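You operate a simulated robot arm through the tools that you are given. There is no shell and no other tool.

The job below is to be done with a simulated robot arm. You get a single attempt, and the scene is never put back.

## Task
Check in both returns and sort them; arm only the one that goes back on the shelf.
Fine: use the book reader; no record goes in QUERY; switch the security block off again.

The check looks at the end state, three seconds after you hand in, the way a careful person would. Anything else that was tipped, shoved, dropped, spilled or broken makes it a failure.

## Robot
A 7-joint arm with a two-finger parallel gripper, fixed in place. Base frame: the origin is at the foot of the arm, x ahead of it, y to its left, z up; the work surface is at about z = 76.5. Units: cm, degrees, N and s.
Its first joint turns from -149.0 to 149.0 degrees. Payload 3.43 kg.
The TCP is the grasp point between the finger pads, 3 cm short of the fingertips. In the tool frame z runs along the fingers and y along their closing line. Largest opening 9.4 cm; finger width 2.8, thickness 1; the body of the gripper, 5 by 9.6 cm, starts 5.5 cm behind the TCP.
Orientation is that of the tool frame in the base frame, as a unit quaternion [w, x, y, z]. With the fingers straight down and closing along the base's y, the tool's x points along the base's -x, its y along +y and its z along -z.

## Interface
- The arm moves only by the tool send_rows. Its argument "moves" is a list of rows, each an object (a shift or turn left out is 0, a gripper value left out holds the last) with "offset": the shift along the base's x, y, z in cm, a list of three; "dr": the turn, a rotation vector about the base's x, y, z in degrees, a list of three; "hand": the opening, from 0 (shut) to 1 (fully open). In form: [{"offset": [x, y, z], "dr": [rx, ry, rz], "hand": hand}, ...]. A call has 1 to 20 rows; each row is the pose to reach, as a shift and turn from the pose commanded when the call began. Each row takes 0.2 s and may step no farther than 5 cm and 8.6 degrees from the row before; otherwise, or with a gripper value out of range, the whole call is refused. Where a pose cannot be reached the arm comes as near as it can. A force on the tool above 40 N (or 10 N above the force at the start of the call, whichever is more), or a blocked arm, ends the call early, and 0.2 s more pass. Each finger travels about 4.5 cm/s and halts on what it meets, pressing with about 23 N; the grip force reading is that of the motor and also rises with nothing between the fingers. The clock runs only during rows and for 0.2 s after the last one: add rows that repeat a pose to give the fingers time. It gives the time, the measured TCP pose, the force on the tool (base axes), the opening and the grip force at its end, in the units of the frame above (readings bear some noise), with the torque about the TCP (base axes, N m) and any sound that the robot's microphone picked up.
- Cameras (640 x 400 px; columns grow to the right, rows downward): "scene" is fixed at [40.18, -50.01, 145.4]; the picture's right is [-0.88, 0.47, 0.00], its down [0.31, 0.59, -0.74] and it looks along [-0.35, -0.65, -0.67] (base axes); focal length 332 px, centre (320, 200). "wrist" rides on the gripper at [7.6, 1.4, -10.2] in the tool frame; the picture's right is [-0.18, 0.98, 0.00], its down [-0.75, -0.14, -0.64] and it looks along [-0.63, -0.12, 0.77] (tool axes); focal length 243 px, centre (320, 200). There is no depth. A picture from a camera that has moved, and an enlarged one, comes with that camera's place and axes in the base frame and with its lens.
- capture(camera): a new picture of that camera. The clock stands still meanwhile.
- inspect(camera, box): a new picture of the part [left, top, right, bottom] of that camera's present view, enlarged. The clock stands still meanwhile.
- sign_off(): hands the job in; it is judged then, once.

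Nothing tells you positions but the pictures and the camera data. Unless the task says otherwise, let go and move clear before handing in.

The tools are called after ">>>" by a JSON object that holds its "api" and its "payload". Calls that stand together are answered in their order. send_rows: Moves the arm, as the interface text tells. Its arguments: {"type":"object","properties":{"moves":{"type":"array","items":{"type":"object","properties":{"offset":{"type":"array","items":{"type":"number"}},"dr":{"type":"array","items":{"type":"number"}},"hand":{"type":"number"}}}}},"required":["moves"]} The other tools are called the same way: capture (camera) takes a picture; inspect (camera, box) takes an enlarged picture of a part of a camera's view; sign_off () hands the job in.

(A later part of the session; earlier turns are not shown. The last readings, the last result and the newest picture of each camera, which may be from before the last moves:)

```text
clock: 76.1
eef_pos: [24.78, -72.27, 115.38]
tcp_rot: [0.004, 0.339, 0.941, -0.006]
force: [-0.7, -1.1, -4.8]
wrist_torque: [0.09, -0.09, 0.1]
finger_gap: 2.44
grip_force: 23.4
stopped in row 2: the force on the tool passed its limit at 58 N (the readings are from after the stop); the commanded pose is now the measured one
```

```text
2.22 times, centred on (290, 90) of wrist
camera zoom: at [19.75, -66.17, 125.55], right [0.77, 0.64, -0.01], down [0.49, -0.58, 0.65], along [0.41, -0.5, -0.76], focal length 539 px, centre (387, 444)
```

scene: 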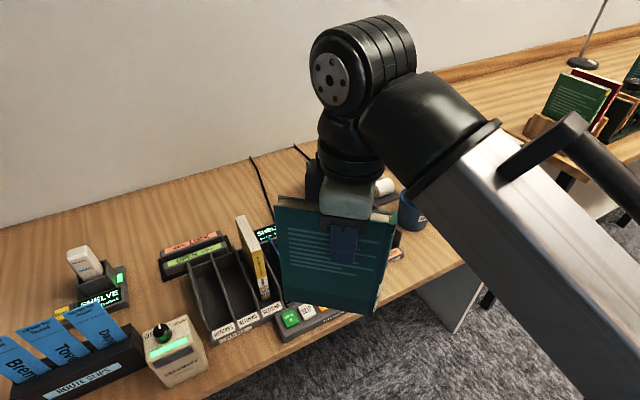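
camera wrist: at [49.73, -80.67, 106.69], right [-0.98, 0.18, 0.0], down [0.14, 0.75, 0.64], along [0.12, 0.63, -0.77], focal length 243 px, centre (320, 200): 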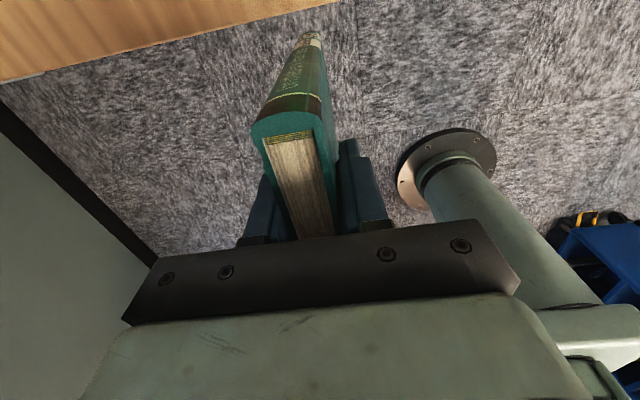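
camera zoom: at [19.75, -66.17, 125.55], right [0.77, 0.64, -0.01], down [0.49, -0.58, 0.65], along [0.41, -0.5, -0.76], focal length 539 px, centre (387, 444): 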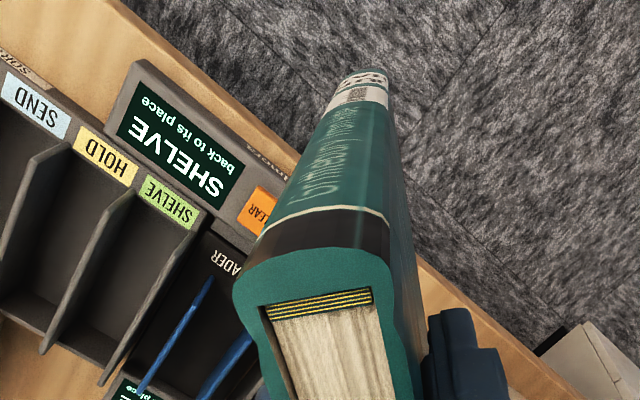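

The move stopped on a force spike while turning the book near (25, -72). I'll look carefully for what it touched.

>>> {"api": "capture", "payload": {"camera": "wrist"}}

>>> {"api": "inspect", "payload": {"camera": "scene", "box": [260, 150, 480, 330]}}

>>> {"api": "inspect", "payload": {"camera": "scene", "box": [60, 260, 240, 400]}}

```text
taken
camera wrist: at [19.75, -66.17, 125.55], right [0.77, 0.64, -0.01], down [0.49, -0.58, 0.65], along [0.41, -0.5, -0.76], focal length 243 px, centre (320, 200)
```

wrist: 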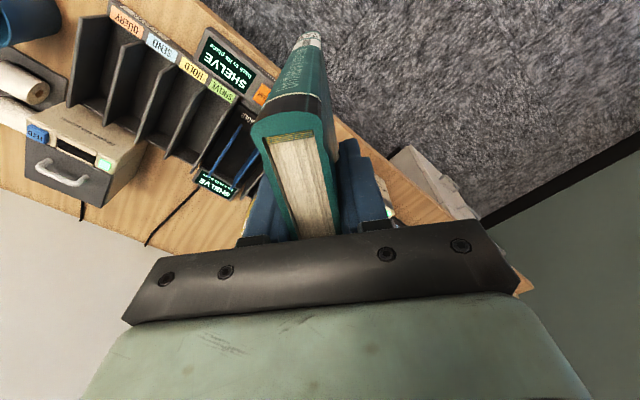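

```text
2.22 times, centred on (370, 240) of scene
camera zoom: at [40.18, -50.01, 145.4], right [-0.88, 0.47, 0.0], down [0.31, 0.59, -0.74], along [-0.35, -0.65, -0.67], focal length 737 px, centre (209, 111)
```

zoom: 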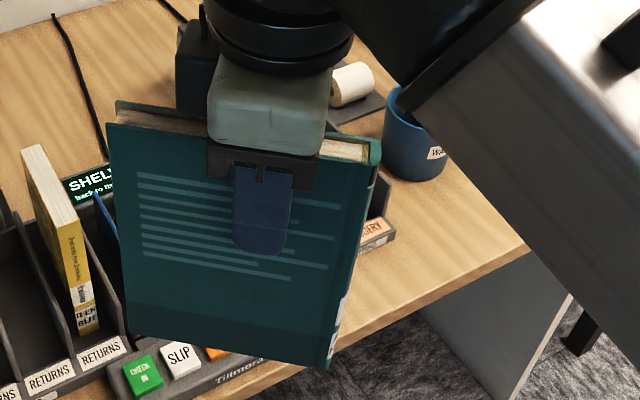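

```text
2.86 times, centred on (150, 330) of scene
camera zoom: at [40.18, -50.01, 145.4], right [-0.88, 0.47, 0.0], down [0.31, 0.59, -0.74], along [-0.35, -0.65, -0.67], focal length 948 px, centre (806, -171)
```

zoom: 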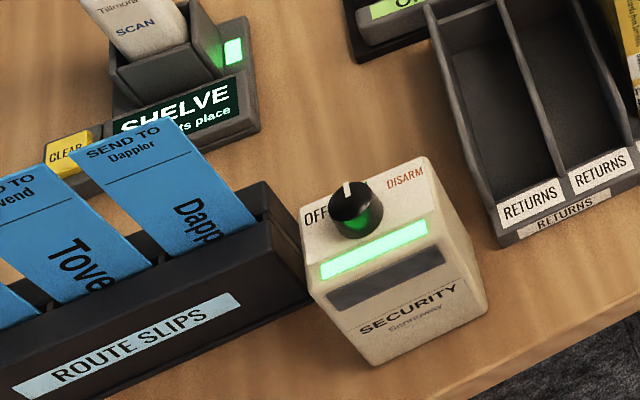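

The spine's upper corner most likely touched the forearm, which points the same way at this short radius. I'll back off, extend outward (larger radius) and finish the turn there.

>>> {"api": "send_rows", "payload": {"moves": [{"offset": [1, -0.5, 0], "dr": [0, 0, 4]}, {"offset": [2, -1.5, 0], "dr": [0, 0, 8]}, {"offset": [3, -4, 0], "dr": [0, 0, 8]}, {"offset": [3, -7, 0], "dr": [0, 0, 8]}, {"offset": [3, -10, 0], "dr": [0, 0, 8]}, {"offset": [3, -13, 0], "dr": [0, 0, 8]}, {"offset": [3, -16, 0], "dr": [0, 0, 8]}, {"offset": [3, -18, 0], "dr": [0, 0, 8]}, {"offset": [3, -18, 0], "dr": [0, 0, 8]}]}}

>>> {"api": "capture", "payload": {"camera": "scene"}}

>>> {"api": "capture", "payload": {"camera": "wrist"}}

```text
clock: 78.1
eef_pos: [27.59, -90.24, 115.52]
tcp_rot: [0.004, 0.272, 0.962, -0.005]
force: [0.2, -0.3, -3.2]
wrist_torque: [0.02, 0.01, 0.0]
finger_gap: 2.45
grip_force: 22.5
```

```text
taken
```

scene: 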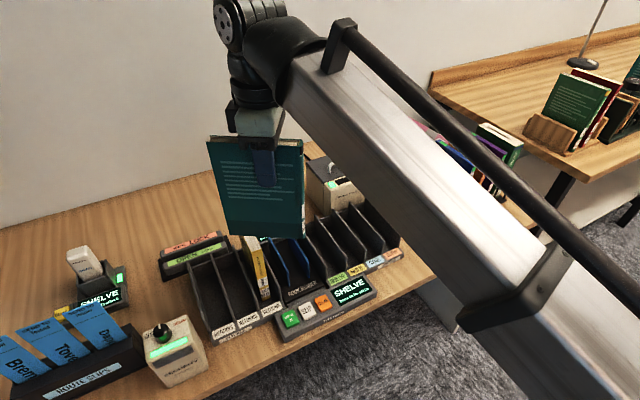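

```text
taken
camera wrist: at [21.93, -84.98, 125.56], right [0.67, 0.74, 0.0], down [0.56, -0.51, 0.65], along [0.48, -0.44, -0.76], focal length 243 px, centre (320, 200)
```

wrist: 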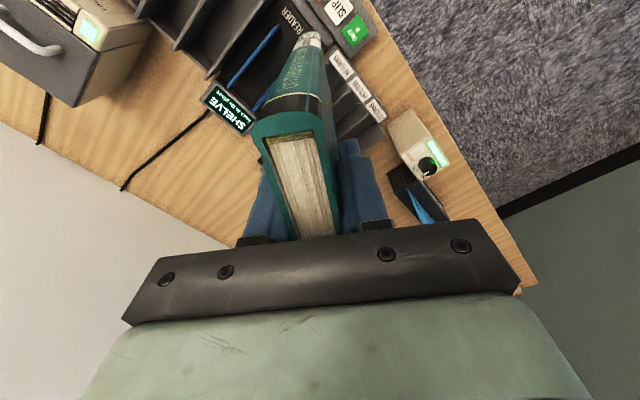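

Clear now. I'll first remove the ~0.7° tilt from the stop, then finish the yaw and move over the SHELVE slot.

>>> {"api": "send_rows", "payload": {"moves": [{"offset": [0, 0, 0], "dr": [0.35, 0.15, 0]}, {"offset": [0, -1, 0], "dr": [0.68, 0.29, 0]}, {"offset": [0, -1, 0], "dr": [0.68, 0.29, 0]}]}}

>>> {"api": "send_rows", "payload": {"moves": [{"offset": [-1, -0.5, 0], "dr": [0, 0, -8]}, {"offset": [-2.5, -1, 0], "dr": [0, 0, -16]}, {"offset": [-4, -2, 0], "dr": [0, 0, -24]}, {"offset": [-5.5, -3, 0], "dr": [0, 0, -32]}, {"offset": [-7, -4, 0], "dr": [0, 0, -40]}, {"offset": [-8.5, -5, 0], "dr": [0, 0, -48]}, {"offset": [-10, -5.2, 0], "dr": [0, 0, -54]}, {"offset": [-11.5, -5.2, 0], "dr": [0, 0, -58.4]}, {"offset": [-13, -5.2, 0], "dr": [0, 0, -58.4]}, {"offset": [-13.2, -5.2, 0], "dr": [0, 0, -58.4]}, {"offset": [-13.2, -5.2, 0], "dr": [0, 0, -58.4]}]}}

>>> {"api": "capture", "payload": {"camera": "scene"}}

>>> {"api": "capture", "payload": {"camera": "wrist"}}

```text
clock: 78.9
eef_pos: [27.63, -91.33, 115.38]
tcp_rot: [0.0, 0.273, 0.962, 0.0]
force: [-0.7, 0.2, -3.5]
wrist_torque: [-0.01, 0.02, 0.01]
finger_gap: 2.44
grip_force: 22.6
```

```text
clock: 81.3
eef_pos: [14.45, -96.37, 115.48]
tcp_rot: [0.0, 0.707, 0.707, 0.0]
force: [0.3, 0.3, -2.5]
wrist_torque: [0.06, 0.02, 0.0]
finger_gap: 2.45
grip_force: 23.2
```

```text
taken
```

scene: 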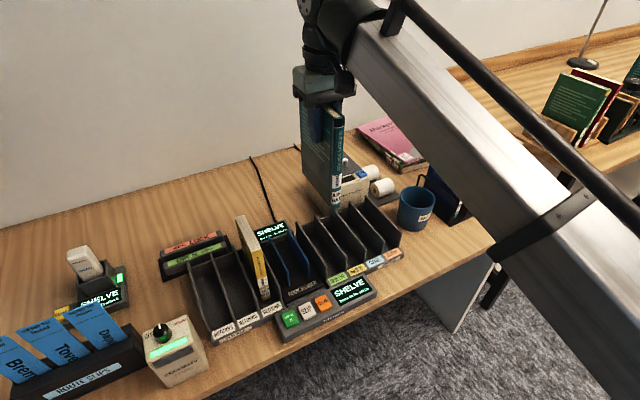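

```text
taken
camera wrist: at [16.0, -88.85, 125.68], right [0.98, -0.18, 0.0], down [-0.14, -0.75, 0.64], along [-0.12, -0.63, -0.77], focal length 243 px, centre (320, 200)
```

wrist: 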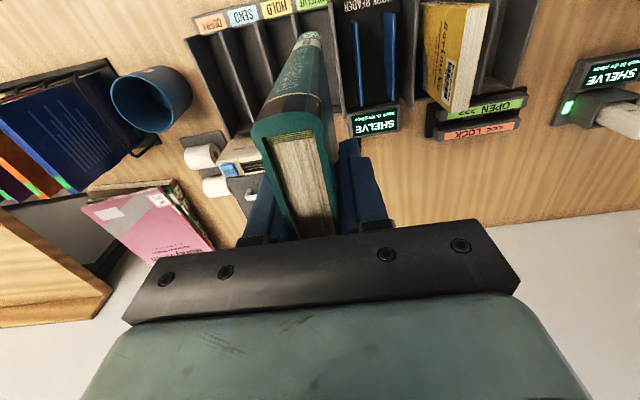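

>>> {"api": "inspect", "payload": {"camera": "scene", "box": [290, 170, 410, 300]}}

>>> {"api": "inspect", "payload": {"camera": "wrist", "box": [190, 0, 400, 160]}}

```text
3.08 times, centred on (350, 235) of scene
camera zoom: at [40.18, -50.01, 145.4], right [-0.88, 0.47, 0.0], down [0.31, 0.59, -0.74], along [-0.35, -0.65, -0.67], focal length 1021 px, centre (228, 92)
```

zoom: 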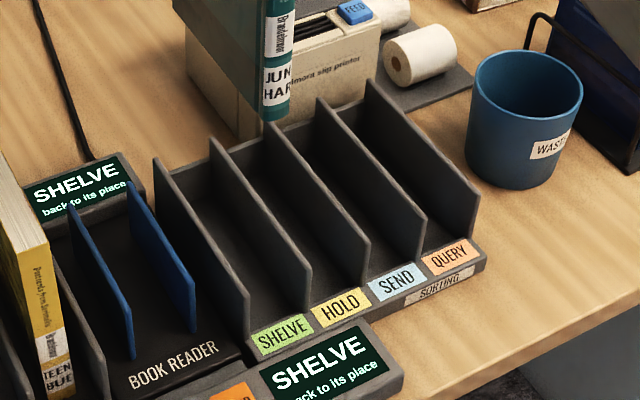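

```text
2.50 times, centred on (295, 80) of wrist
camera zoom: at [16.0, -88.85, 125.68], right [0.98, -0.18, 0.0], down [-0.14, -0.75, 0.64], along [-0.12, -0.63, -0.77], focal length 606 px, centre (382, 500)
```

zoom: 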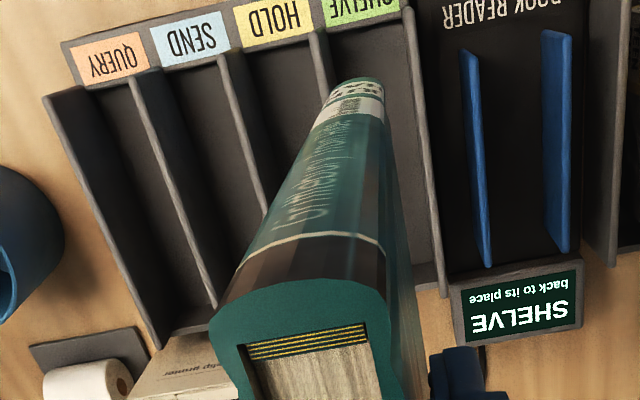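

The SHELVE slot centre is at x≈14.55 with good side clearance. I'll lower the book into it.

>>> {"api": "send_rows", "payload": {"moves": [{"offset": [0.1, 0, -2]}, {"offset": [0.1, 0, -5]}, {"offset": [0.1, 0, -8]}, {"offset": [0.1, 0, -11]}, {"offset": [0.1, 0, -14]}, {"offset": [0.1, 0, -17]}, {"offset": [0.1, 0, -19.5]}, {"offset": [0.1, 0, -21.3]}, {"offset": [0.1, 0, -21.3]}]}}

>>> {"api": "inspect", "payload": {"camera": "scene", "box": [290, 170, 410, 300]}}

```text
clock: 83.3
eef_pos: [14.54, -96.37, 94.15]
tcp_rot: [0.0, 0.708, 0.707, -0.001]
force: [-0.6, 0.9, -2.7]
wrist_torque: [0.05, -0.01, 0.02]
finger_gap: 2.44
grip_force: 23.3
```

```text
3.08 times, centred on (350, 235) of scene
camera zoom: at [40.18, -50.01, 145.4], right [-0.88, 0.47, 0.0], down [0.31, 0.59, -0.74], along [-0.35, -0.65, -0.67], focal length 1021 px, centre (228, 92)
```

zoom: 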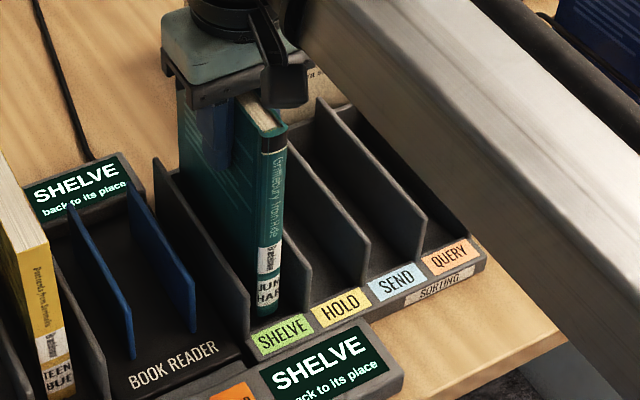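

>>> {"api": "send_rows", "payload": {"moves": [{"offset": [0, 0, -0.4]}, {"offset": [0, 0, -0.8]}, {"offset": [0, 0, -1.2]}, {"offset": [0, 0, -1.2]}]}}

>>> {"api": "send_rows", "payload": {"moves": [{"offset": [0, 0, -0.2]}, {"offset": [0, 0, -0.4]}, {"offset": [0, 0, -0.4]}]}}

```text
clock: 84.3
eef_pos: [14.53, -96.48, 92.95]
tcp_rot: [0.001, 0.707, 0.707, 0.0]
force: [0.3, -0.2, -3.3]
wrist_torque: [0.02, -0.02, -0.01]
finger_gap: 2.45
grip_force: 23.5
```

```text
clock: 85.1
eef_pos: [14.56, -96.41, 92.53]
tcp_rot: [0.001, 0.707, 0.707, 0.0]
force: [-0.4, -1.0, 10.3]
wrist_torque: [0.58, 0.01, 0.0]
finger_gap: 2.43
grip_force: 23.1
```

Contact with the slot floor. I'll ease off slightly and release.

>>> {"api": "send_rows", "payload": {"moves": [{"offset": [0, 0, 0.1]}, {"offset": [0, 0, 0.1], "hand": 0.32}, {"offset": [0, 0, 0.1], "hand": 0.4}, {"offset": [0, 0, 0.1], "hand": 0.5}, {"offset": [0, 0, 0.1], "hand": 0.5}, {"offset": [0, 0, 2]}, {"offset": [0, 0, 5]}, {"offset": [0, 0, 9]}, {"offset": [0, 0, 13]}, {"offset": [0, 0, 16]}, {"offset": [0, 0, 16]}]}}

>>> {"api": "capture", "payload": {"camera": "scene"}}

>>> {"api": "inspect", "payload": {"camera": "wrist", "box": [190, 0, 420, 220]}}

```text
clock: 87.5
eef_pos: [14.48, -96.32, 108.75]
tcp_rot: [0.0, 0.707, 0.707, 0.0]
force: [-0.7, 0.2, 0.6]
wrist_torque: [0.0, 0.02, -0.01]
finger_gap: 4.7
grip_force: 0.0
```

```text
taken
```

scene: 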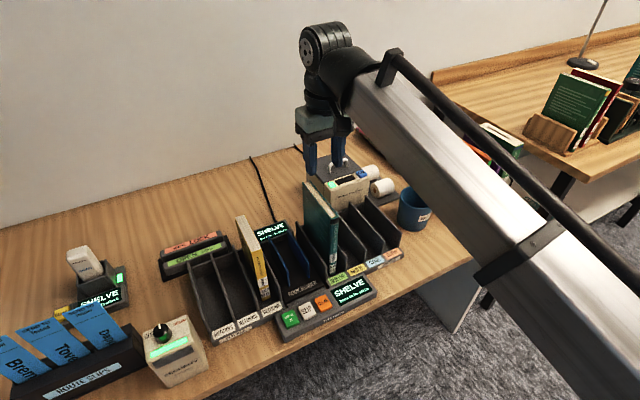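

```text
1.82 times, centred on (305, 110) of wrist
camera zoom: at [15.99, -88.79, 118.81], right [0.98, -0.18, 0.0], down [-0.14, -0.75, 0.64], along [-0.12, -0.63, -0.77], focal length 441 px, centre (347, 364)
```

zoom: 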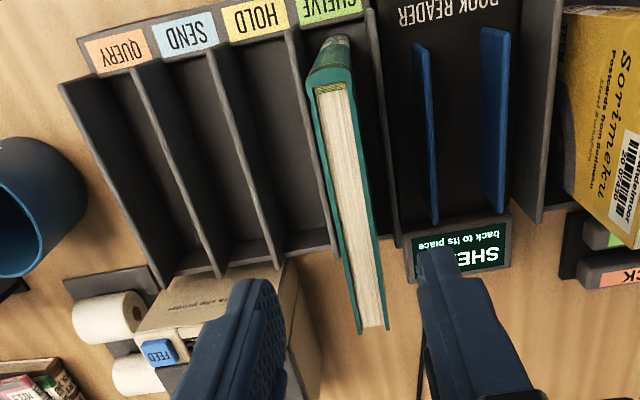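

The green book stands properly in SHELVE. Next: the yellow book – I'll move above it.

>>> {"api": "send_rows", "payload": {"moves": [{"offset": [3, 0, 0]}, {"offset": [7, 0, 0]}, {"offset": [11, 0, 0]}, {"offset": [14, 0, 0]}, {"offset": [16.2, 0, -1]}, {"offset": [17, 0, -3]}, {"offset": [17, 0, -3]}]}}

>>> {"api": "inspect", "payload": {"camera": "wrist", "box": [220, 20, 420, 220]}}

```text
clock: 89.1
eef_pos: [31.59, -96.44, 105.55]
tcp_rot: [0.0, 0.707, 0.707, -0.001]
force: [-0.1, 0.8, 0.4]
wrist_torque: [0.01, 0.01, 0.0]
finger_gap: 4.71
grip_force: 0.1
```

```text
2.00 times, centred on (320, 120) of wrist
camera zoom: at [33.08, -88.85, 115.76], right [0.98, -0.18, 0.0], down [-0.14, -0.75, 0.64], along [-0.12, -0.63, -0.77], focal length 485 px, centre (320, 360)
```

zoom: 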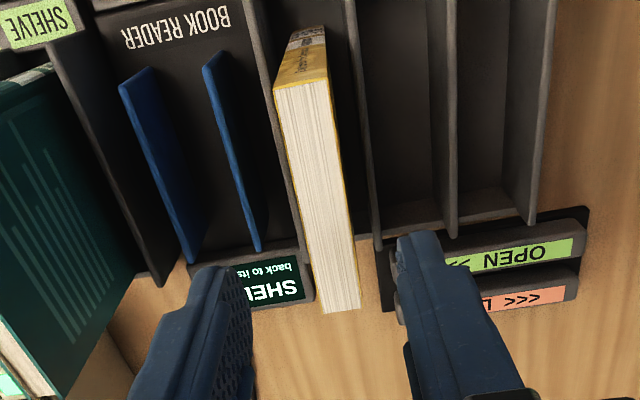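

The yellow book is centred at x≈31.6. Descend, grip, and lift.

>>> {"api": "send_rows", "payload": {"moves": [{"offset": [0, -0.3, -3]}, {"offset": [0, -0.6, -6]}, {"offset": [0, -0.6, -9]}, {"offset": [0, -0.6, -12]}, {"offset": [0, -0.6, -14.3]}, {"offset": [0, -0.6, -14.3], "hand": 0.3}, {"offset": [0, -0.6, -14.3], "hand": 0.1}, {"offset": [0, -0.6, -14.3], "hand": 0.08}, {"offset": [0, -0.6, -14.3], "hand": 0.08}, {"offset": [0, -0.6, -14.3], "hand": 0.08}]}}

>>> {"api": "capture", "payload": {"camera": "wrist"}}

```text
clock: 91.3
eef_pos: [31.59, -96.96, 91.25]
tcp_rot: [0.001, 0.707, 0.707, -0.001]
force: [-0.4, 0.5, 0.5]
wrist_torque: [-0.01, 0.02, 0.01]
finger_gap: 2.62
grip_force: 22.9
```

```text
taken
camera wrist: at [33.09, -89.44, 101.45], right [0.98, -0.18, 0.0], down [-0.14, -0.75, 0.64], along [-0.12, -0.63, -0.77], focal length 243 px, centre (320, 200)
```

wrist: 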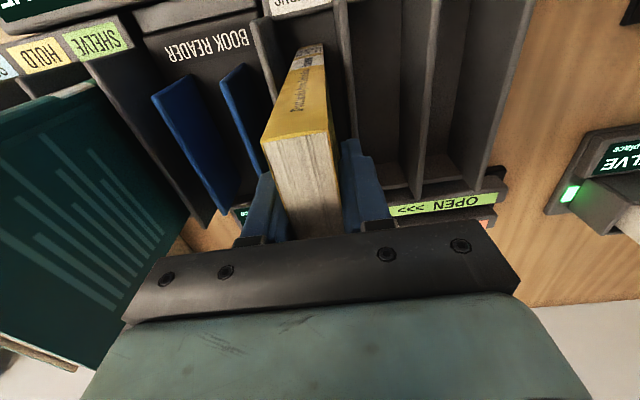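

Gripped. Lift about 12 cm, shift over to the reader, and lower near its floor.

>>> {"api": "send_rows", "payload": {"moves": [{"offset": [0, 0, 1]}, {"offset": [0, 0, 4]}, {"offset": [0, 0, 8]}, {"offset": [0, 0, 12]}, {"offset": [0, 0, 12]}, {"offset": [-2, 0, 12]}, {"offset": [-5, 0, 12]}, {"offset": [-7.5, 0, 12]}, {"offset": [-8.2, 0, 12]}, {"offset": [-8.2, 0, 12]}]}}

>>> {"api": "inspect", "payload": {"camera": "scene", "box": [240, 190, 360, 310]}}

>>> {"api": "inspect", "payload": {"camera": "wrist", "box": [200, 0, 420, 200]}}

```text
clock: 93.5
eef_pos: [23.41, -97.05, 103.35]
tcp_rot: [0.0, 0.707, 0.707, -0.001]
force: [-0.4, 0.2, -1.8]
wrist_torque: [-0.01, 0.01, -0.01]
finger_gap: 2.63
grip_force: 23.4
```

```text
3.33 times, centred on (300, 250) of scene
camera zoom: at [40.18, -50.01, 145.4], right [-0.88, 0.47, 0.0], down [0.31, 0.59, -0.74], along [-0.35, -0.65, -0.67], focal length 1106 px, centre (387, 33)
```

zoom: 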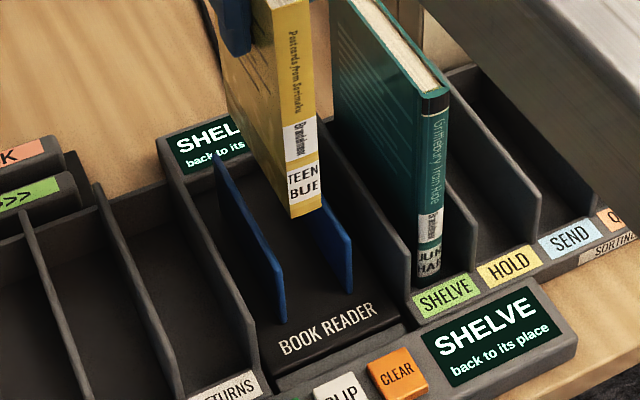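

```text
2.00 times, centred on (310, 100) of wrist
camera zoom: at [24.86, -89.4, 113.48], right [0.98, -0.18, 0.0], down [-0.14, -0.75, 0.64], along [-0.12, -0.63, -0.77], focal length 485 px, centre (340, 400)
```

zoom: 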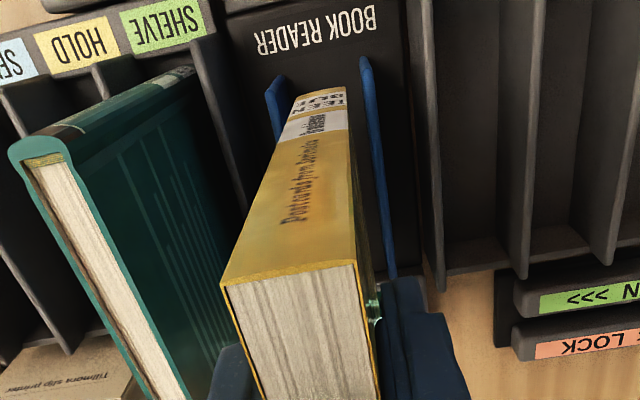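

>>> {"api": "send_rows", "payload": {"moves": [{"offset": [0, 0, -2]}, {"offset": [0, 0, -5]}, {"offset": [0, 0, -8]}, {"offset": [0, 0, -10]}, {"offset": [0, 0, -10.6]}, {"offset": [0, 0, -10.6]}]}}

>>> {"api": "send_rows", "payload": {"moves": [{"offset": [0, 0, -0.2]}, {"offset": [0, 0, -0.4]}, {"offset": [0, 0, -0.6]}, {"offset": [0, 0, -0.6]}]}}

```text
clock: 94.9
eef_pos: [23.45, -97.11, 92.61]
tcp_rot: [0.001, 0.707, 0.707, -0.001]
force: [0.3, -1.0, -2.9]
wrist_torque: [-0.01, 0.01, 0.0]
finger_gap: 2.64
grip_force: 22.7
```

```text
clock: 95.9
eef_pos: [23.34, -97.01, 91.96]
tcp_rot: [0.001, 0.707, 0.707, -0.001]
force: [0.3, -0.2, -1.9]
wrist_torque: [0.02, 0.01, 0.0]
finger_gap: 2.64
grip_force: 23.3
```

>>> {"api": "send_rows", "payload": {"moves": [{"offset": [0, 0, -0.15]}, {"offset": [0, 0, -0.3]}, {"offset": [0, 0, -0.3]}]}}

```text
clock: 96.7
eef_pos: [23.34, -97.0, 91.86]
tcp_rot: [0.001, 0.707, 0.707, -0.002]
force: [1.3, -1.4, 20.2]
wrist_torque: [-0.02, -0.05, -0.01]
finger_gap: 2.67
grip_force: 23.4
```

Contact with the reader floor. I'll ease, release, rise, and go above CHECK IN.

>>> {"api": "send_rows", "payload": {"moves": [{"offset": [0, 0, 0.2]}, {"offset": [0, 0, 0.2], "hand": 0.34}, {"offset": [0, 0, 0.2], "hand": 0.42}, {"offset": [0, 0, 0.2], "hand": 0.5}, {"offset": [0, 0, 0.2], "hand": 0.5}, {"offset": [0, 0, 2]}, {"offset": [0, 0, 5]}, {"offset": [0, 0, 9]}, {"offset": [0, 0, 11.5]}, {"offset": [1, 3, 11.5]}, {"offset": [2.5, 7, 11.5], "hand": 0.2}, {"offset": [4.5, 11, 11.5], "hand": 0}, {"offset": [5.6, 13.45, 9], "hand": 0}, {"offset": [5.6, 13.45, 5], "hand": 0}, {"offset": [5.6, 13.45, 1], "hand": 0}, {"offset": [5.6, 13.45, -3], "hand": 0}, {"offset": [5.6, 13.45, -5.5], "hand": 0}, {"offset": [5.6, 13.45, -5.5], "hand": 0}]}}

>>> {"api": "capture", "payload": {"camera": "wrist"}}

>>> {"api": "capture", "payload": {"camera": "scene"}}

```text
clock: 100.5
eef_pos: [28.89, -83.61, 86.18]
tcp_rot: [-0.001, 0.707, 0.707, -0.001]
force: [0.0, 0.4, -0.6]
wrist_torque: [0.01, 0.03, 0.02]
finger_gap: 0.0
grip_force: 23.2
```

```text
taken
camera wrist: at [30.48, -76.02, 96.41], right [0.98, -0.18, 0.0], down [-0.14, -0.75, 0.64], along [-0.12, -0.63, -0.77], focal length 243 px, centre (320, 200)
```

wrist: 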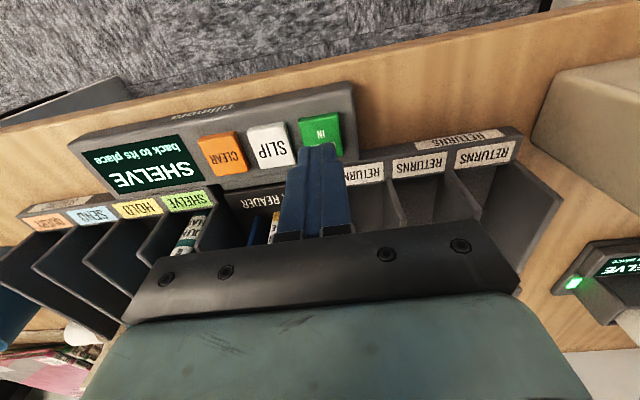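

```text
taken
```

scene: 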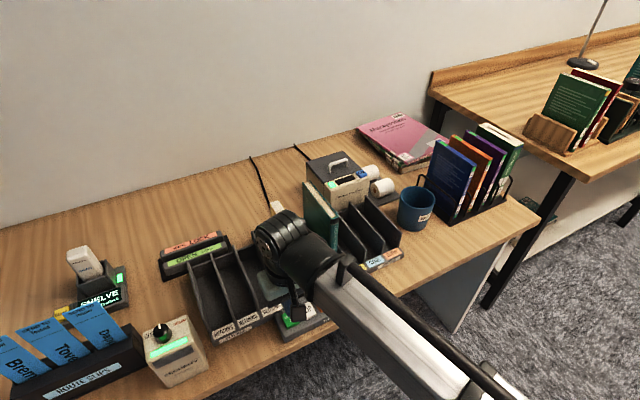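

Positioned over CHECK IN; press.

>>> {"api": "send_rows", "payload": {"moves": [{"offset": [0.1, 0, -2]}, {"offset": [0.1, 0, -3.4]}, {"offset": [0.1, 0, -4.0]}, {"offset": [0.1, 0, -4.2]}, {"offset": [0.1, 0, -4.4]}, {"offset": [0.1, 0, -4.4]}]}}

>>> {"api": "inspect", "payload": {"camera": "wrist", "box": [20, 80, 400, 260]}}

```text
clock: 101.9
eef_pos: [29.01, -83.65, 81.93]
tcp_rot: [0.001, 0.707, 0.707, 0.0]
force: [2.4, -0.9, 5.1]
wrist_torque: [-0.01, -0.07, 0.02]
finger_gap: 0.02
grip_force: 22.9
heard: click
```

```text
1.68 times, centred on (210, 170) of wrist
camera zoom: at [30.56, -75.98, 92.06], right [0.98, -0.18, 0.0], down [-0.14, -0.75, 0.64], along [-0.12, -0.63, -0.77], focal length 409 px, centre (505, 250)
```

zoom: 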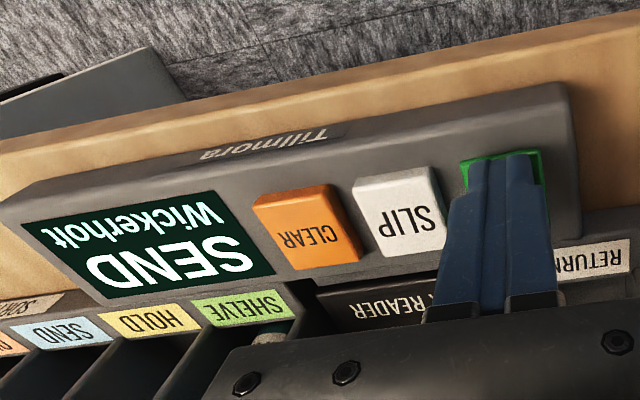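

The display reads "SEND Wickerholt", so the yellow book goes (unarmed) into SEND. I'll rise and return above the yellow book.

>>> {"api": "send_rows", "payload": {"moves": [{"offset": [0, 0, 1]}, {"offset": [0, 0, 4]}, {"offset": [0, 0, 8]}, {"offset": [0, 0, 12]}, {"offset": [0, 0, 16]}, {"offset": [0, 0, 20], "hand": 0.2}, {"offset": [-1, -3, 22], "hand": 0.5}, {"offset": [-3, -7, 22], "hand": 0.5}, {"offset": [-5, -11, 22], "hand": 0.5}, {"offset": [-5.7, -13.4, 22], "hand": 0.5}, {"offset": [-5.7, -13.4, 22], "hand": 0.5}]}}

>>> {"api": "inspect", "payload": {"camera": "wrist", "box": [220, 20, 420, 220]}}

>>> {"api": "capture", "payload": {"camera": "scene"}}

```text
clock: 104.3
eef_pos: [23.27, -96.97, 103.79]
tcp_rot: [0.0, 0.707, 0.708, 0.0]
force: [-1.0, -0.4, 0.6]
wrist_torque: [0.02, -0.03, 0.02]
finger_gap: 4.7
grip_force: 0.0
```

```text
2.00 times, centred on (320, 120) of wrist
camera zoom: at [24.83, -89.4, 114.08], right [0.98, -0.18, 0.0], down [-0.14, -0.75, 0.64], along [-0.12, -0.63, -0.77], focal length 485 px, centre (320, 360)
```

zoom: 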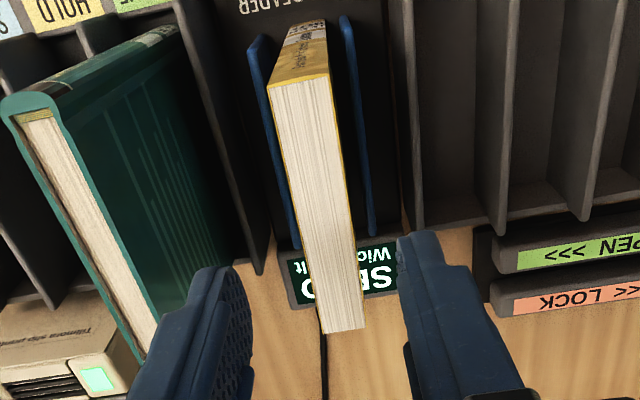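

```text
taken
```

scene: 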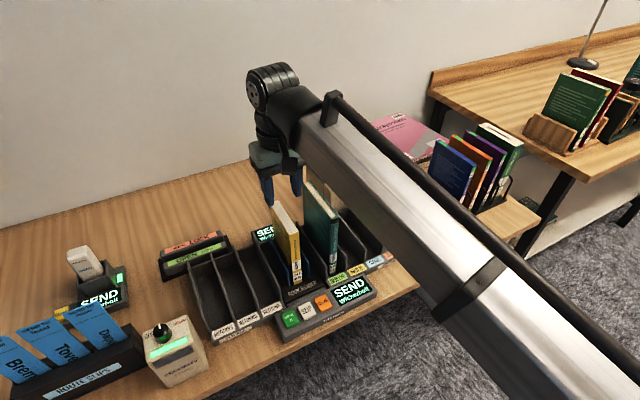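

Descend, grip, and lift the yellow book high enough to clear the green one.

>>> {"api": "send_rows", "payload": {"moves": [{"offset": [0.1, 0, -3]}, {"offset": [0.1, 0, -6]}, {"offset": [0.1, 0, -9]}, {"offset": [0.1, 0, -12]}, {"offset": [0.1, 0, -12], "hand": 0.3}, {"offset": [0.1, 0, -12], "hand": 0.12}, {"offset": [0.1, 0, -12], "hand": 0.1}, {"offset": [0.1, 0, -12], "hand": 0.1}, {"offset": [0.1, 0, -12], "hand": 0.1}]}}

>>> {"api": "send_rows", "payload": {"moves": [{"offset": [0, 0, 1]}, {"offset": [0, 0, 4]}, {"offset": [0, 0, 8]}, {"offset": [0, 0, 12]}, {"offset": [0, 0, 16]}, {"offset": [0, 0, 20]}, {"offset": [0, 0, 23]}, {"offset": [0, 0, 23]}]}}

>>> {"api": "capture", "payload": {"camera": "scene"}}

>>> {"api": "capture", "payload": {"camera": "wrist"}}

```text
clock: 106.3
eef_pos: [23.45, -97.07, 91.88]
tcp_rot: [-0.001, 0.707, 0.707, 0.0]
force: [-1.0, 0.9, -0.1]
wrist_torque: [0.03, 0.01, 0.02]
finger_gap: 2.6
grip_force: 22.9
```

```text
clock: 108.1
eef_pos: [23.49, -97.02, 114.87]
tcp_rot: [0.0, 0.707, 0.707, 0.001]
force: [-0.3, 0.1, -1.7]
wrist_torque: [0.01, -0.02, 0.0]
finger_gap: 2.62
grip_force: 22.3
```

```text
taken
```

scene: 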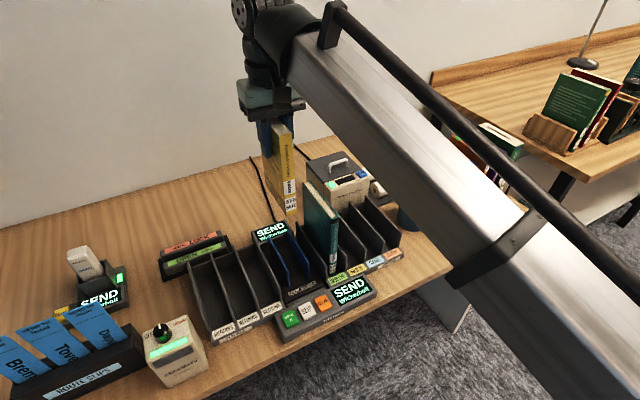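

```text
taken
camera wrist: at [25.06, -89.47, 125.09], right [0.98, -0.18, 0.0], down [-0.14, -0.75, 0.64], along [-0.12, -0.63, -0.77], focal length 243 px, centre (320, 200)
```

wrist: 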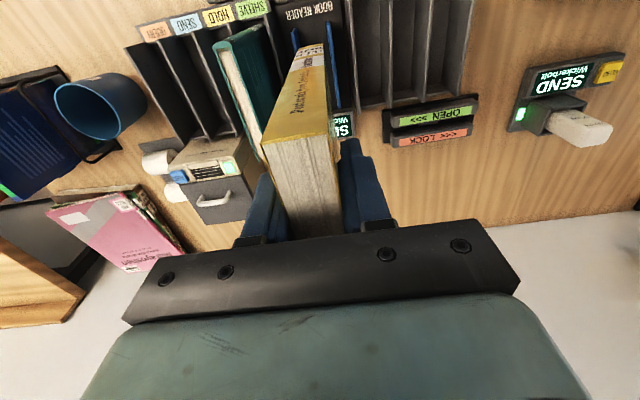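

Carry the yellow book over the sorter to the SEND slot (x≈4.1).

>>> {"api": "send_rows", "payload": {"moves": [{"offset": [-2, 0, 0]}, {"offset": [-5, 0, 0]}, {"offset": [-8, 0, 0]}, {"offset": [-11, 0, 0]}, {"offset": [-14, 0, 0]}, {"offset": [-17, 0, 0]}, {"offset": [-19, 0, 0]}, {"offset": [-19.4, 0, 0]}, {"offset": [-19.4, 0, 0]}, {"offset": [-19.4, 0, 0]}]}}

>>> {"api": "capture", "payload": {"camera": "scene"}}

>>> {"api": "inspect", "payload": {"camera": "wrist", "box": [200, 0, 420, 200]}}

>>> {"api": "inspect", "payload": {"camera": "scene", "box": [300, 150, 420, 290]}}

```text
clock: 110.3
eef_pos: [3.97, -96.89, 114.95]
tcp_rot: [0.001, 0.707, 0.707, -0.001]
force: [-0.8, 0.4, -2.4]
wrist_torque: [0.0, 0.02, 0.03]
finger_gap: 2.59
grip_force: 22.1
```

```text
taken
```

scene: 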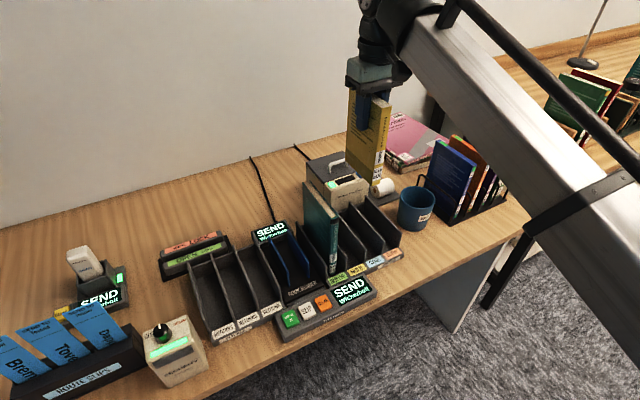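

```text
2.00 times, centred on (310, 100) of wrist
camera zoom: at [5.55, -89.38, 125.15], right [0.98, -0.18, 0.0], down [-0.14, -0.75, 0.64], along [-0.12, -0.63, -0.77], focal length 485 px, centre (340, 400)
```

zoom: 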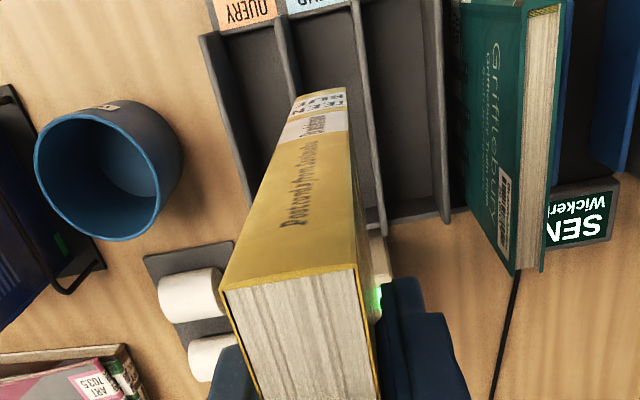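

```text
2.86 times, centred on (360, 220) of scene
camera zoom: at [40.18, -50.01, 145.4], right [-0.88, 0.47, 0.0], down [0.31, 0.59, -0.74], along [-0.35, -0.65, -0.67], focal length 948 px, centre (206, 143)
```

zoom: 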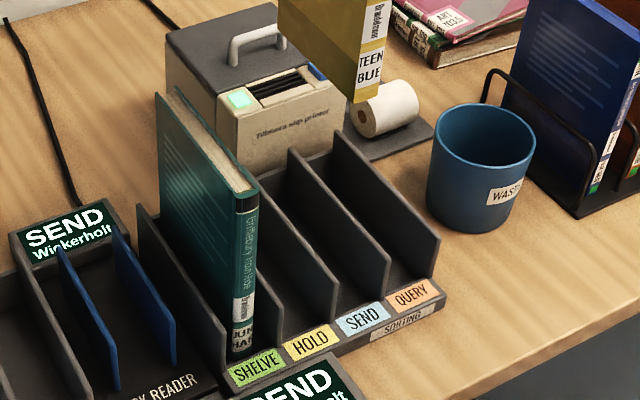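

Aligned with SEND. Lower the book into the slot.

>>> {"api": "send_rows", "payload": {"moves": [{"offset": [-0.1, 0, -2]}, {"offset": [-0.1, 0, -5]}, {"offset": [-0.1, 0, -8]}, {"offset": [-0.1, 0, -11]}, {"offset": [-0.1, 0, -14]}, {"offset": [-0.1, 0, -17]}, {"offset": [-0.1, 0, -20]}, {"offset": [-0.1, 0, -22]}, {"offset": [-0.1, 0, -22.7]}, {"offset": [-0.1, 0, -22.7]}]}}

>>> {"api": "inspect", "payload": {"camera": "scene", "box": [300, 150, 420, 290]}}

>>> {"api": "send_rows", "payload": {"moves": [{"offset": [0, 0, -0.25]}, {"offset": [0, 0, -0.5]}, {"offset": [0, 0, -0.5]}]}}

```text
clock: 112.5
eef_pos: [3.98, -96.99, 92.21]
tcp_rot: [0.001, 0.707, 0.707, 0.0]
force: [-0.4, 0.2, -1.6]
wrist_torque: [0.02, -0.01, -0.02]
finger_gap: 2.61
grip_force: 22.8
```

```text
2.86 times, centred on (360, 220) of scene
camera zoom: at [40.18, -50.01, 145.4], right [-0.88, 0.47, 0.0], down [0.31, 0.59, -0.74], along [-0.35, -0.65, -0.67], focal length 948 px, centre (206, 143)
```

zoom: 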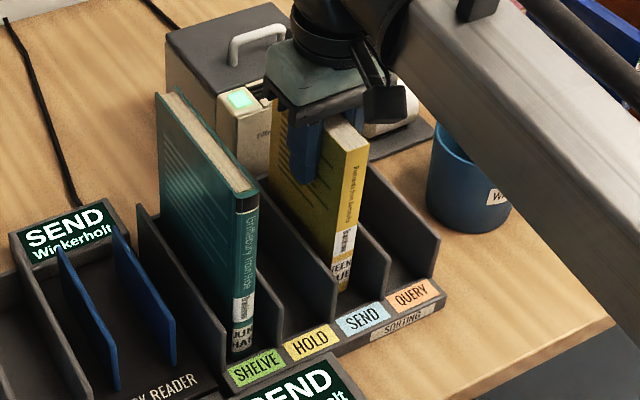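

```text
clock: 113.3
eef_pos: [3.92, -97.13, 91.66]
tcp_rot: [0.001, 0.707, 0.708, -0.001]
force: [0.7, 0.0, -1.9]
wrist_torque: [0.01, -0.03, -0.02]
finger_gap: 2.61
grip_force: 23.1
```

>>> {"api": "send_rows", "payload": {"moves": [{"offset": [0, 0, -0.2]}, {"offset": [0, 0, -0.4]}, {"offset": [0, 0, -0.4]}]}}

```text
clock: 114.1
eef_pos: [3.87, -96.97, 91.25]
tcp_rot: [0.001, 0.707, 0.707, -0.001]
force: [-0.5, 0.3, -1.8]
wrist_torque: [0.0, 0.0, 0.02]
finger_gap: 2.63
grip_force: 23.3
```

>>> {"api": "send_rows", "payload": {"moves": [{"offset": [0, 0, -0.15]}, {"offset": [0, 0, -0.3]}, {"offset": [0, 0, -0.3]}]}}

```text
clock: 114.9
eef_pos: [4.0, -96.92, 91.16]
tcp_rot: [0.0, 0.707, 0.707, -0.001]
force: [0.5, -0.8, 11.9]
wrist_torque: [0.16, 0.01, -0.01]
finger_gap: 2.61
grip_force: 22.6
```

The yellow book is on the slot floor. Release and rise.

>>> {"api": "send_rows", "payload": {"moves": [{"offset": [0, 0, 0.15]}, {"offset": [0, 0, 0.15], "hand": 0.34}, {"offset": [0, 0, 0.15], "hand": 0.42}, {"offset": [0, 0, 0.15], "hand": 0.5}, {"offset": [0, 0, 0.15], "hand": 0.5}, {"offset": [0, 0, 2]}, {"offset": [0, 0, 5]}, {"offset": [0, 0, 9]}, {"offset": [0, 0, 13]}, {"offset": [0, 0, 17]}, {"offset": [0, 0, 18]}, {"offset": [0, 0, 18]}]}}

>>> {"api": "capture", "payload": {"camera": "scene"}}

>>> {"api": "inspect", "payload": {"camera": "wrist", "box": [200, 0, 500, 240]}}

```text
clock: 117.5
eef_pos: [3.95, -96.92, 109.1]
tcp_rot: [0.0, 0.707, 0.707, 0.0]
force: [-0.4, 0.8, 0.6]
wrist_torque: [0.0, -0.02, 0.01]
finger_gap: 4.69
grip_force: 0.0
```

```text
taken
```

scene: 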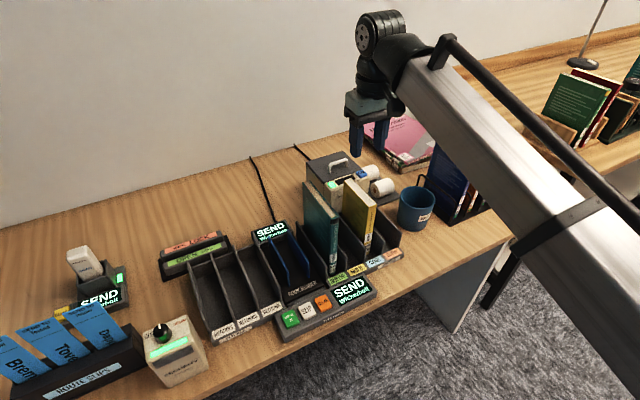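

```text
1.67 times, centred on (350, 120) of wrist
camera zoom: at [5.48, -89.37, 119.21], right [0.98, -0.18, 0.0], down [-0.14, -0.75, 0.64], along [-0.12, -0.63, -0.77], focal length 404 px, centre (270, 333)
```

zoom: 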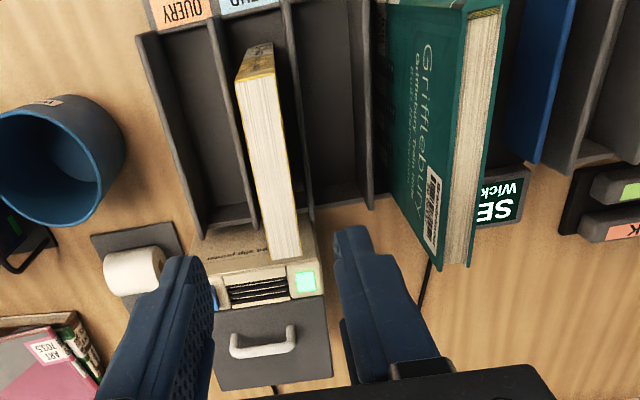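

Both books are sorted. Finally, the security knob must go back to OFF; I travel above it at safe height.

>>> {"api": "send_rows", "payload": {"moves": [{"offset": [2, 2, 0]}, {"offset": [5, 5, 0]}, {"offset": [9, 8, 0]}, {"offset": [13, 10, 0]}, {"offset": [17, 12, 0]}, {"offset": [21, 13, 0]}, {"offset": [25, 13, 0]}, {"offset": [29, 13, 0], "hand": 0.6}, {"offset": [33, 13, 0], "hand": 0.6}, {"offset": [37, 13, 0], "hand": 0.6}, {"offset": [41, 12, 0], "hand": 0.6}, {"offset": [44.5, 11, 0], "hand": 0.6}, {"offset": [47.3, 10.2, 0], "hand": 0.6}, {"offset": [47.3, 10.2, -4], "hand": 0.6}, {"offset": [47.3, 10.2, -8], "hand": 0.6}, {"offset": [47.3, 10.2, -12], "hand": 0.6}, {"offset": [47.3, 10.2, -12], "hand": 0.6}]}}

>>> {"api": "capture", "payload": {"camera": "wrist"}}

>>> {"api": "capture", "payload": {"camera": "scene"}}

```text
clock: 121.1
eef_pos: [51.41, -86.64, 96.85]
tcp_rot: [0.001, 0.708, 0.707, 0.0]
force: [0.5, -0.2, 0.7]
wrist_torque: [-0.05, 0.0, -0.02]
finger_gap: 5.64
grip_force: 0.1
```

```text
taken
camera wrist: at [52.8, -79.15, 107.07], right [0.98, -0.18, 0.0], down [-0.14, -0.75, 0.64], along [-0.12, -0.63, -0.77], focal length 243 px, centre (320, 200)
```

wrist: 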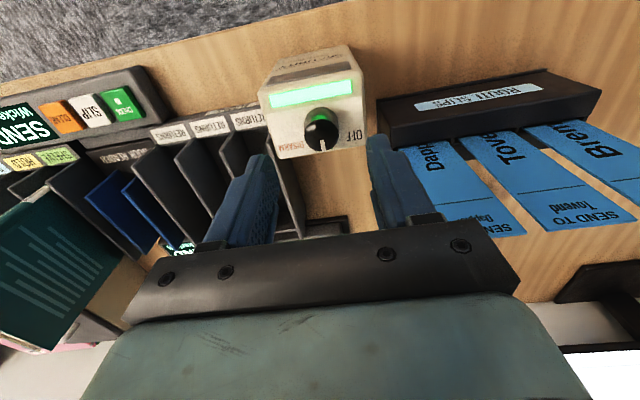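

```text
taken
```

scene: 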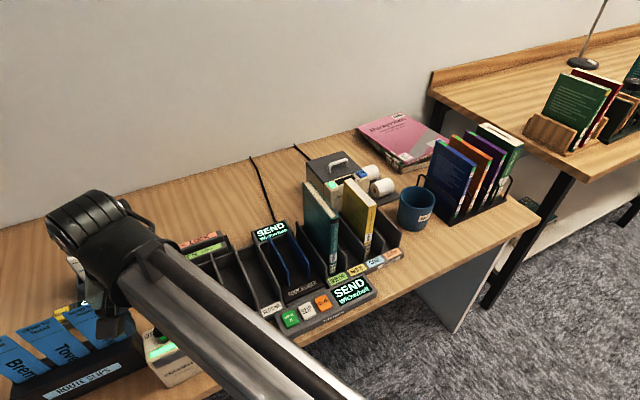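

The knob is between the fingers; I descend, close, and check side load.

>>> {"api": "send_rows", "payload": {"moves": [{"offset": [0, -0.05, -1.5]}, {"offset": [0, -0.1, -3]}, {"offset": [0, -0.1, -4.2]}, {"offset": [0, -0.1, -4.85]}, {"offset": [0, -0.1, -4.85]}, {"offset": [0, -0.1, -4.85], "hand": 0.45}, {"offset": [0, -0.1, -4.85], "hand": 0.3}, {"offset": [0, -0.1, -4.85], "hand": 0.2}, {"offset": [0, -0.1, -4.85], "hand": 0.18}, {"offset": [0, -0.1, -4.85], "hand": 0.18}]}}

```text
clock: 123.3
eef_pos: [51.37, -87.03, 92.18]
tcp_rot: [0.003, 0.707, 0.707, 0.0]
force: [12.5, -0.3, -0.2]
wrist_torque: [-0.07, -0.44, -0.01]
finger_gap: 2.59
grip_force: 44.7
```

>>> {"api": "send_rows", "payload": {"moves": [{"offset": [0.12, 0, 0]}, {"offset": [0.12, 0, 0]}]}}

>>> {"api": "inspect", "payload": {"camera": "wrist", "box": [220, 60, 420, 240]}}

```text
clock: 123.9
eef_pos: [51.42, -86.94, 92.16]
tcp_rot: [0.001, 0.707, 0.707, -0.001]
force: [8.7, -1.8, -0.8]
wrist_torque: [-0.24, -0.29, -0.03]
finger_gap: 2.64
grip_force: 44.6
```

```text
2.22 times, centred on (320, 150) of wrist
camera zoom: at [52.92, -79.3, 102.31], right [0.98, -0.18, 0.0], down [-0.14, -0.75, 0.64], along [-0.12, -0.63, -0.77], focal length 539 px, centre (320, 311)
```

zoom: 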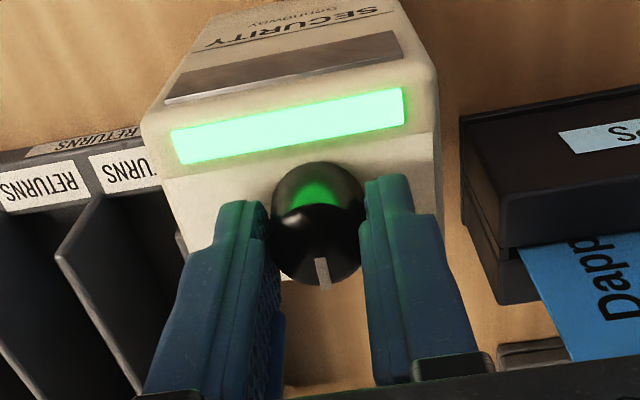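

A bit more centring, then rotate counter-clockwise (+57°) back to OFF.

>>> {"api": "send_rows", "payload": {"moves": [{"offset": [0.1, 0, 0]}, {"offset": [0.1, 0, 0], "dr": [0, 0, 6]}, {"offset": [0.1, 0, 0], "dr": [0, 0, 13]}, {"offset": [0.1, 0, 0], "dr": [0, 0, 20]}, {"offset": [0.1, 0, 0], "dr": [0, 0, 27]}, {"offset": [0.1, 0, 0], "dr": [0, 0, 34]}, {"offset": [0.1, 0, 0], "dr": [0, 0, 41]}, {"offset": [0.1, 0, 0], "dr": [0, 0, 48]}, {"offset": [0.1, 0, 0], "dr": [0, 0, 55]}, {"offset": [0.1, 0, 0], "dr": [0, 0, 57]}, {"offset": [0.1, 0, 0], "dr": [0, 0, 57]}]}}

>>> {"api": "inspect", "payload": {"camera": "wrist", "box": [220, 60, 420, 240]}}

```text
clock: 126.3
eef_pos: [51.44, -86.72, 92.09]
tcp_rot: [0.001, 0.283, 0.959, 0.001]
force: [11.2, 8.5, 3.3]
wrist_torque: [0.19, -0.61, -0.41]
finger_gap: 2.62
grip_force: 44.9
```

```text
2.22 times, centred on (320, 150) of wrist
camera zoom: at [46.02, -81.5, 102.31], right [0.69, 0.73, 0.0], down [0.55, -0.53, 0.64], along [0.47, -0.44, -0.77], focal length 539 px, centre (320, 311)
```

zoom: 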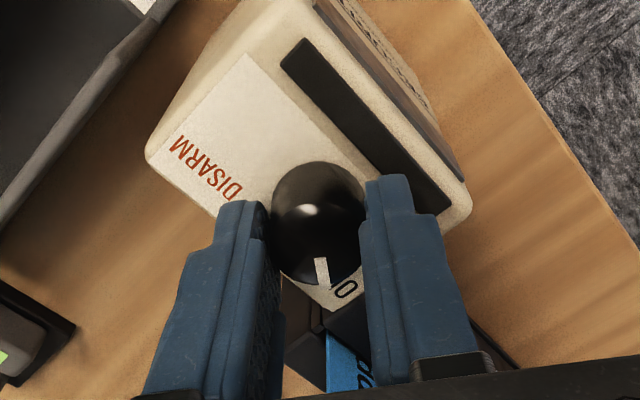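

The lamp is dark: the block is OFF. I'll release, rise, and verify.

>>> {"api": "send_rows", "payload": {"moves": [{"hand": 0.35}, {"hand": 0.5}, {"hand": 0.6}, {"hand": 0.6}, {"hand": 0.6, "offset": [0, 0, 2]}, {"hand": 0.6, "offset": [0, 0, 6]}, {"hand": 0.6, "offset": [0, 1, 10]}, {"hand": 0.6, "offset": [0, 2, 14]}, {"hand": 0.6, "offset": [0, 2, 18]}, {"hand": 0.6, "offset": [-3, 4, 20]}, {"hand": 0.6, "offset": [-6, 8, 22]}, {"hand": 0.6, "offset": [-6, 8, 22]}]}}

>>> {"api": "capture", "payload": {"camera": "wrist"}}

>>> {"api": "capture", "payload": {"camera": "scene"}}

```text
refused: row 11 steps farther than a row can; nothing moved
```

```text
taken
camera wrist: at [46.02, -81.5, 102.31], right [0.69, 0.73, 0.0], down [0.55, -0.53, 0.64], along [0.47, -0.44, -0.77], focal length 243 px, centre (320, 200)
```

wrist: 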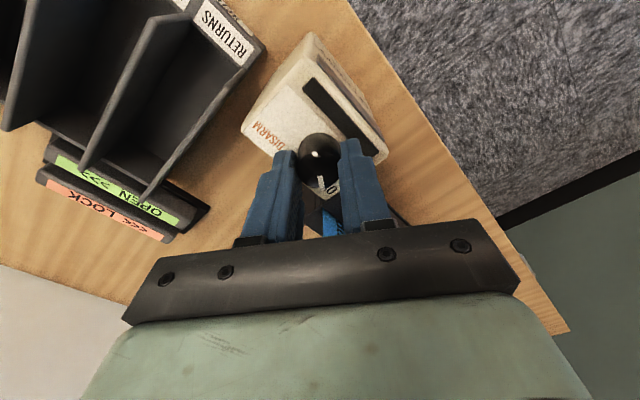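

```text
taken
```

scene: 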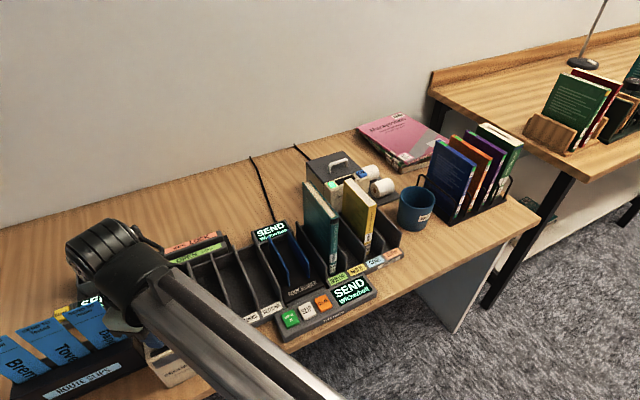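

One step was too long; I resend with smaller steps. The gripper is still on the knob (OFF) and will release and rise.

>>> {"api": "send_rows", "payload": {"moves": [{"hand": 0.35}, {"hand": 0.5}, {"hand": 0.6}, {"hand": 0.6}, {"hand": 0.6, "offset": [0, 0, 2]}, {"hand": 0.6, "offset": [0, 0, 6]}, {"hand": 0.6, "offset": [0, 1, 10]}, {"hand": 0.6, "offset": [0, 2, 14]}, {"hand": 0.6, "offset": [0, 2, 18]}, {"hand": 0.6, "offset": [-2, 4, 20]}, {"hand": 0.6, "offset": [-4, 7, 21]}, {"hand": 0.6, "offset": [-6, 10, 22]}, {"hand": 0.6, "offset": [-6, 10, 22]}]}}

>>> {"api": "capture", "payload": {"camera": "wrist"}}

>>> {"api": "capture", "payload": {"camera": "scene"}}

```text
clock: 129.1
eef_pos: [45.46, -76.88, 114.1]
tcp_rot: [0.001, 0.283, 0.959, 0.0]
force: [1.3, -0.2, 0.2]
wrist_torque: [0.01, -0.02, -0.02]
finger_gap: 5.63
grip_force: 0.1
```

```text
taken
camera wrist: at [39.95, -71.54, 124.27], right [0.69, 0.72, 0.0], down [0.55, -0.53, 0.64], along [0.47, -0.44, -0.77], focal length 243 px, centre (320, 200)
```

wrist: 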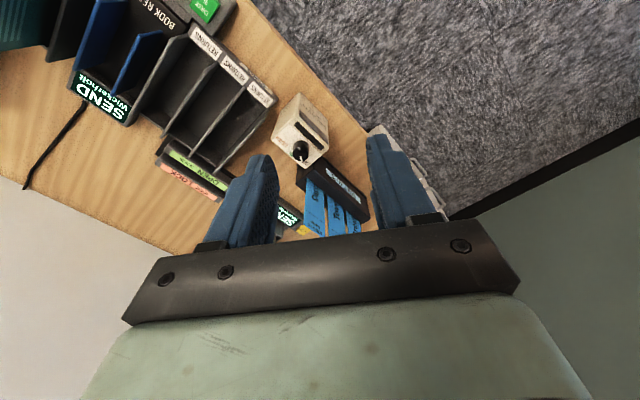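

```text
taken
```

scene: 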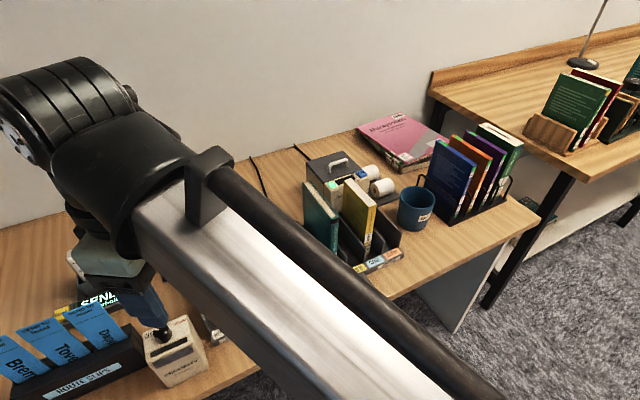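

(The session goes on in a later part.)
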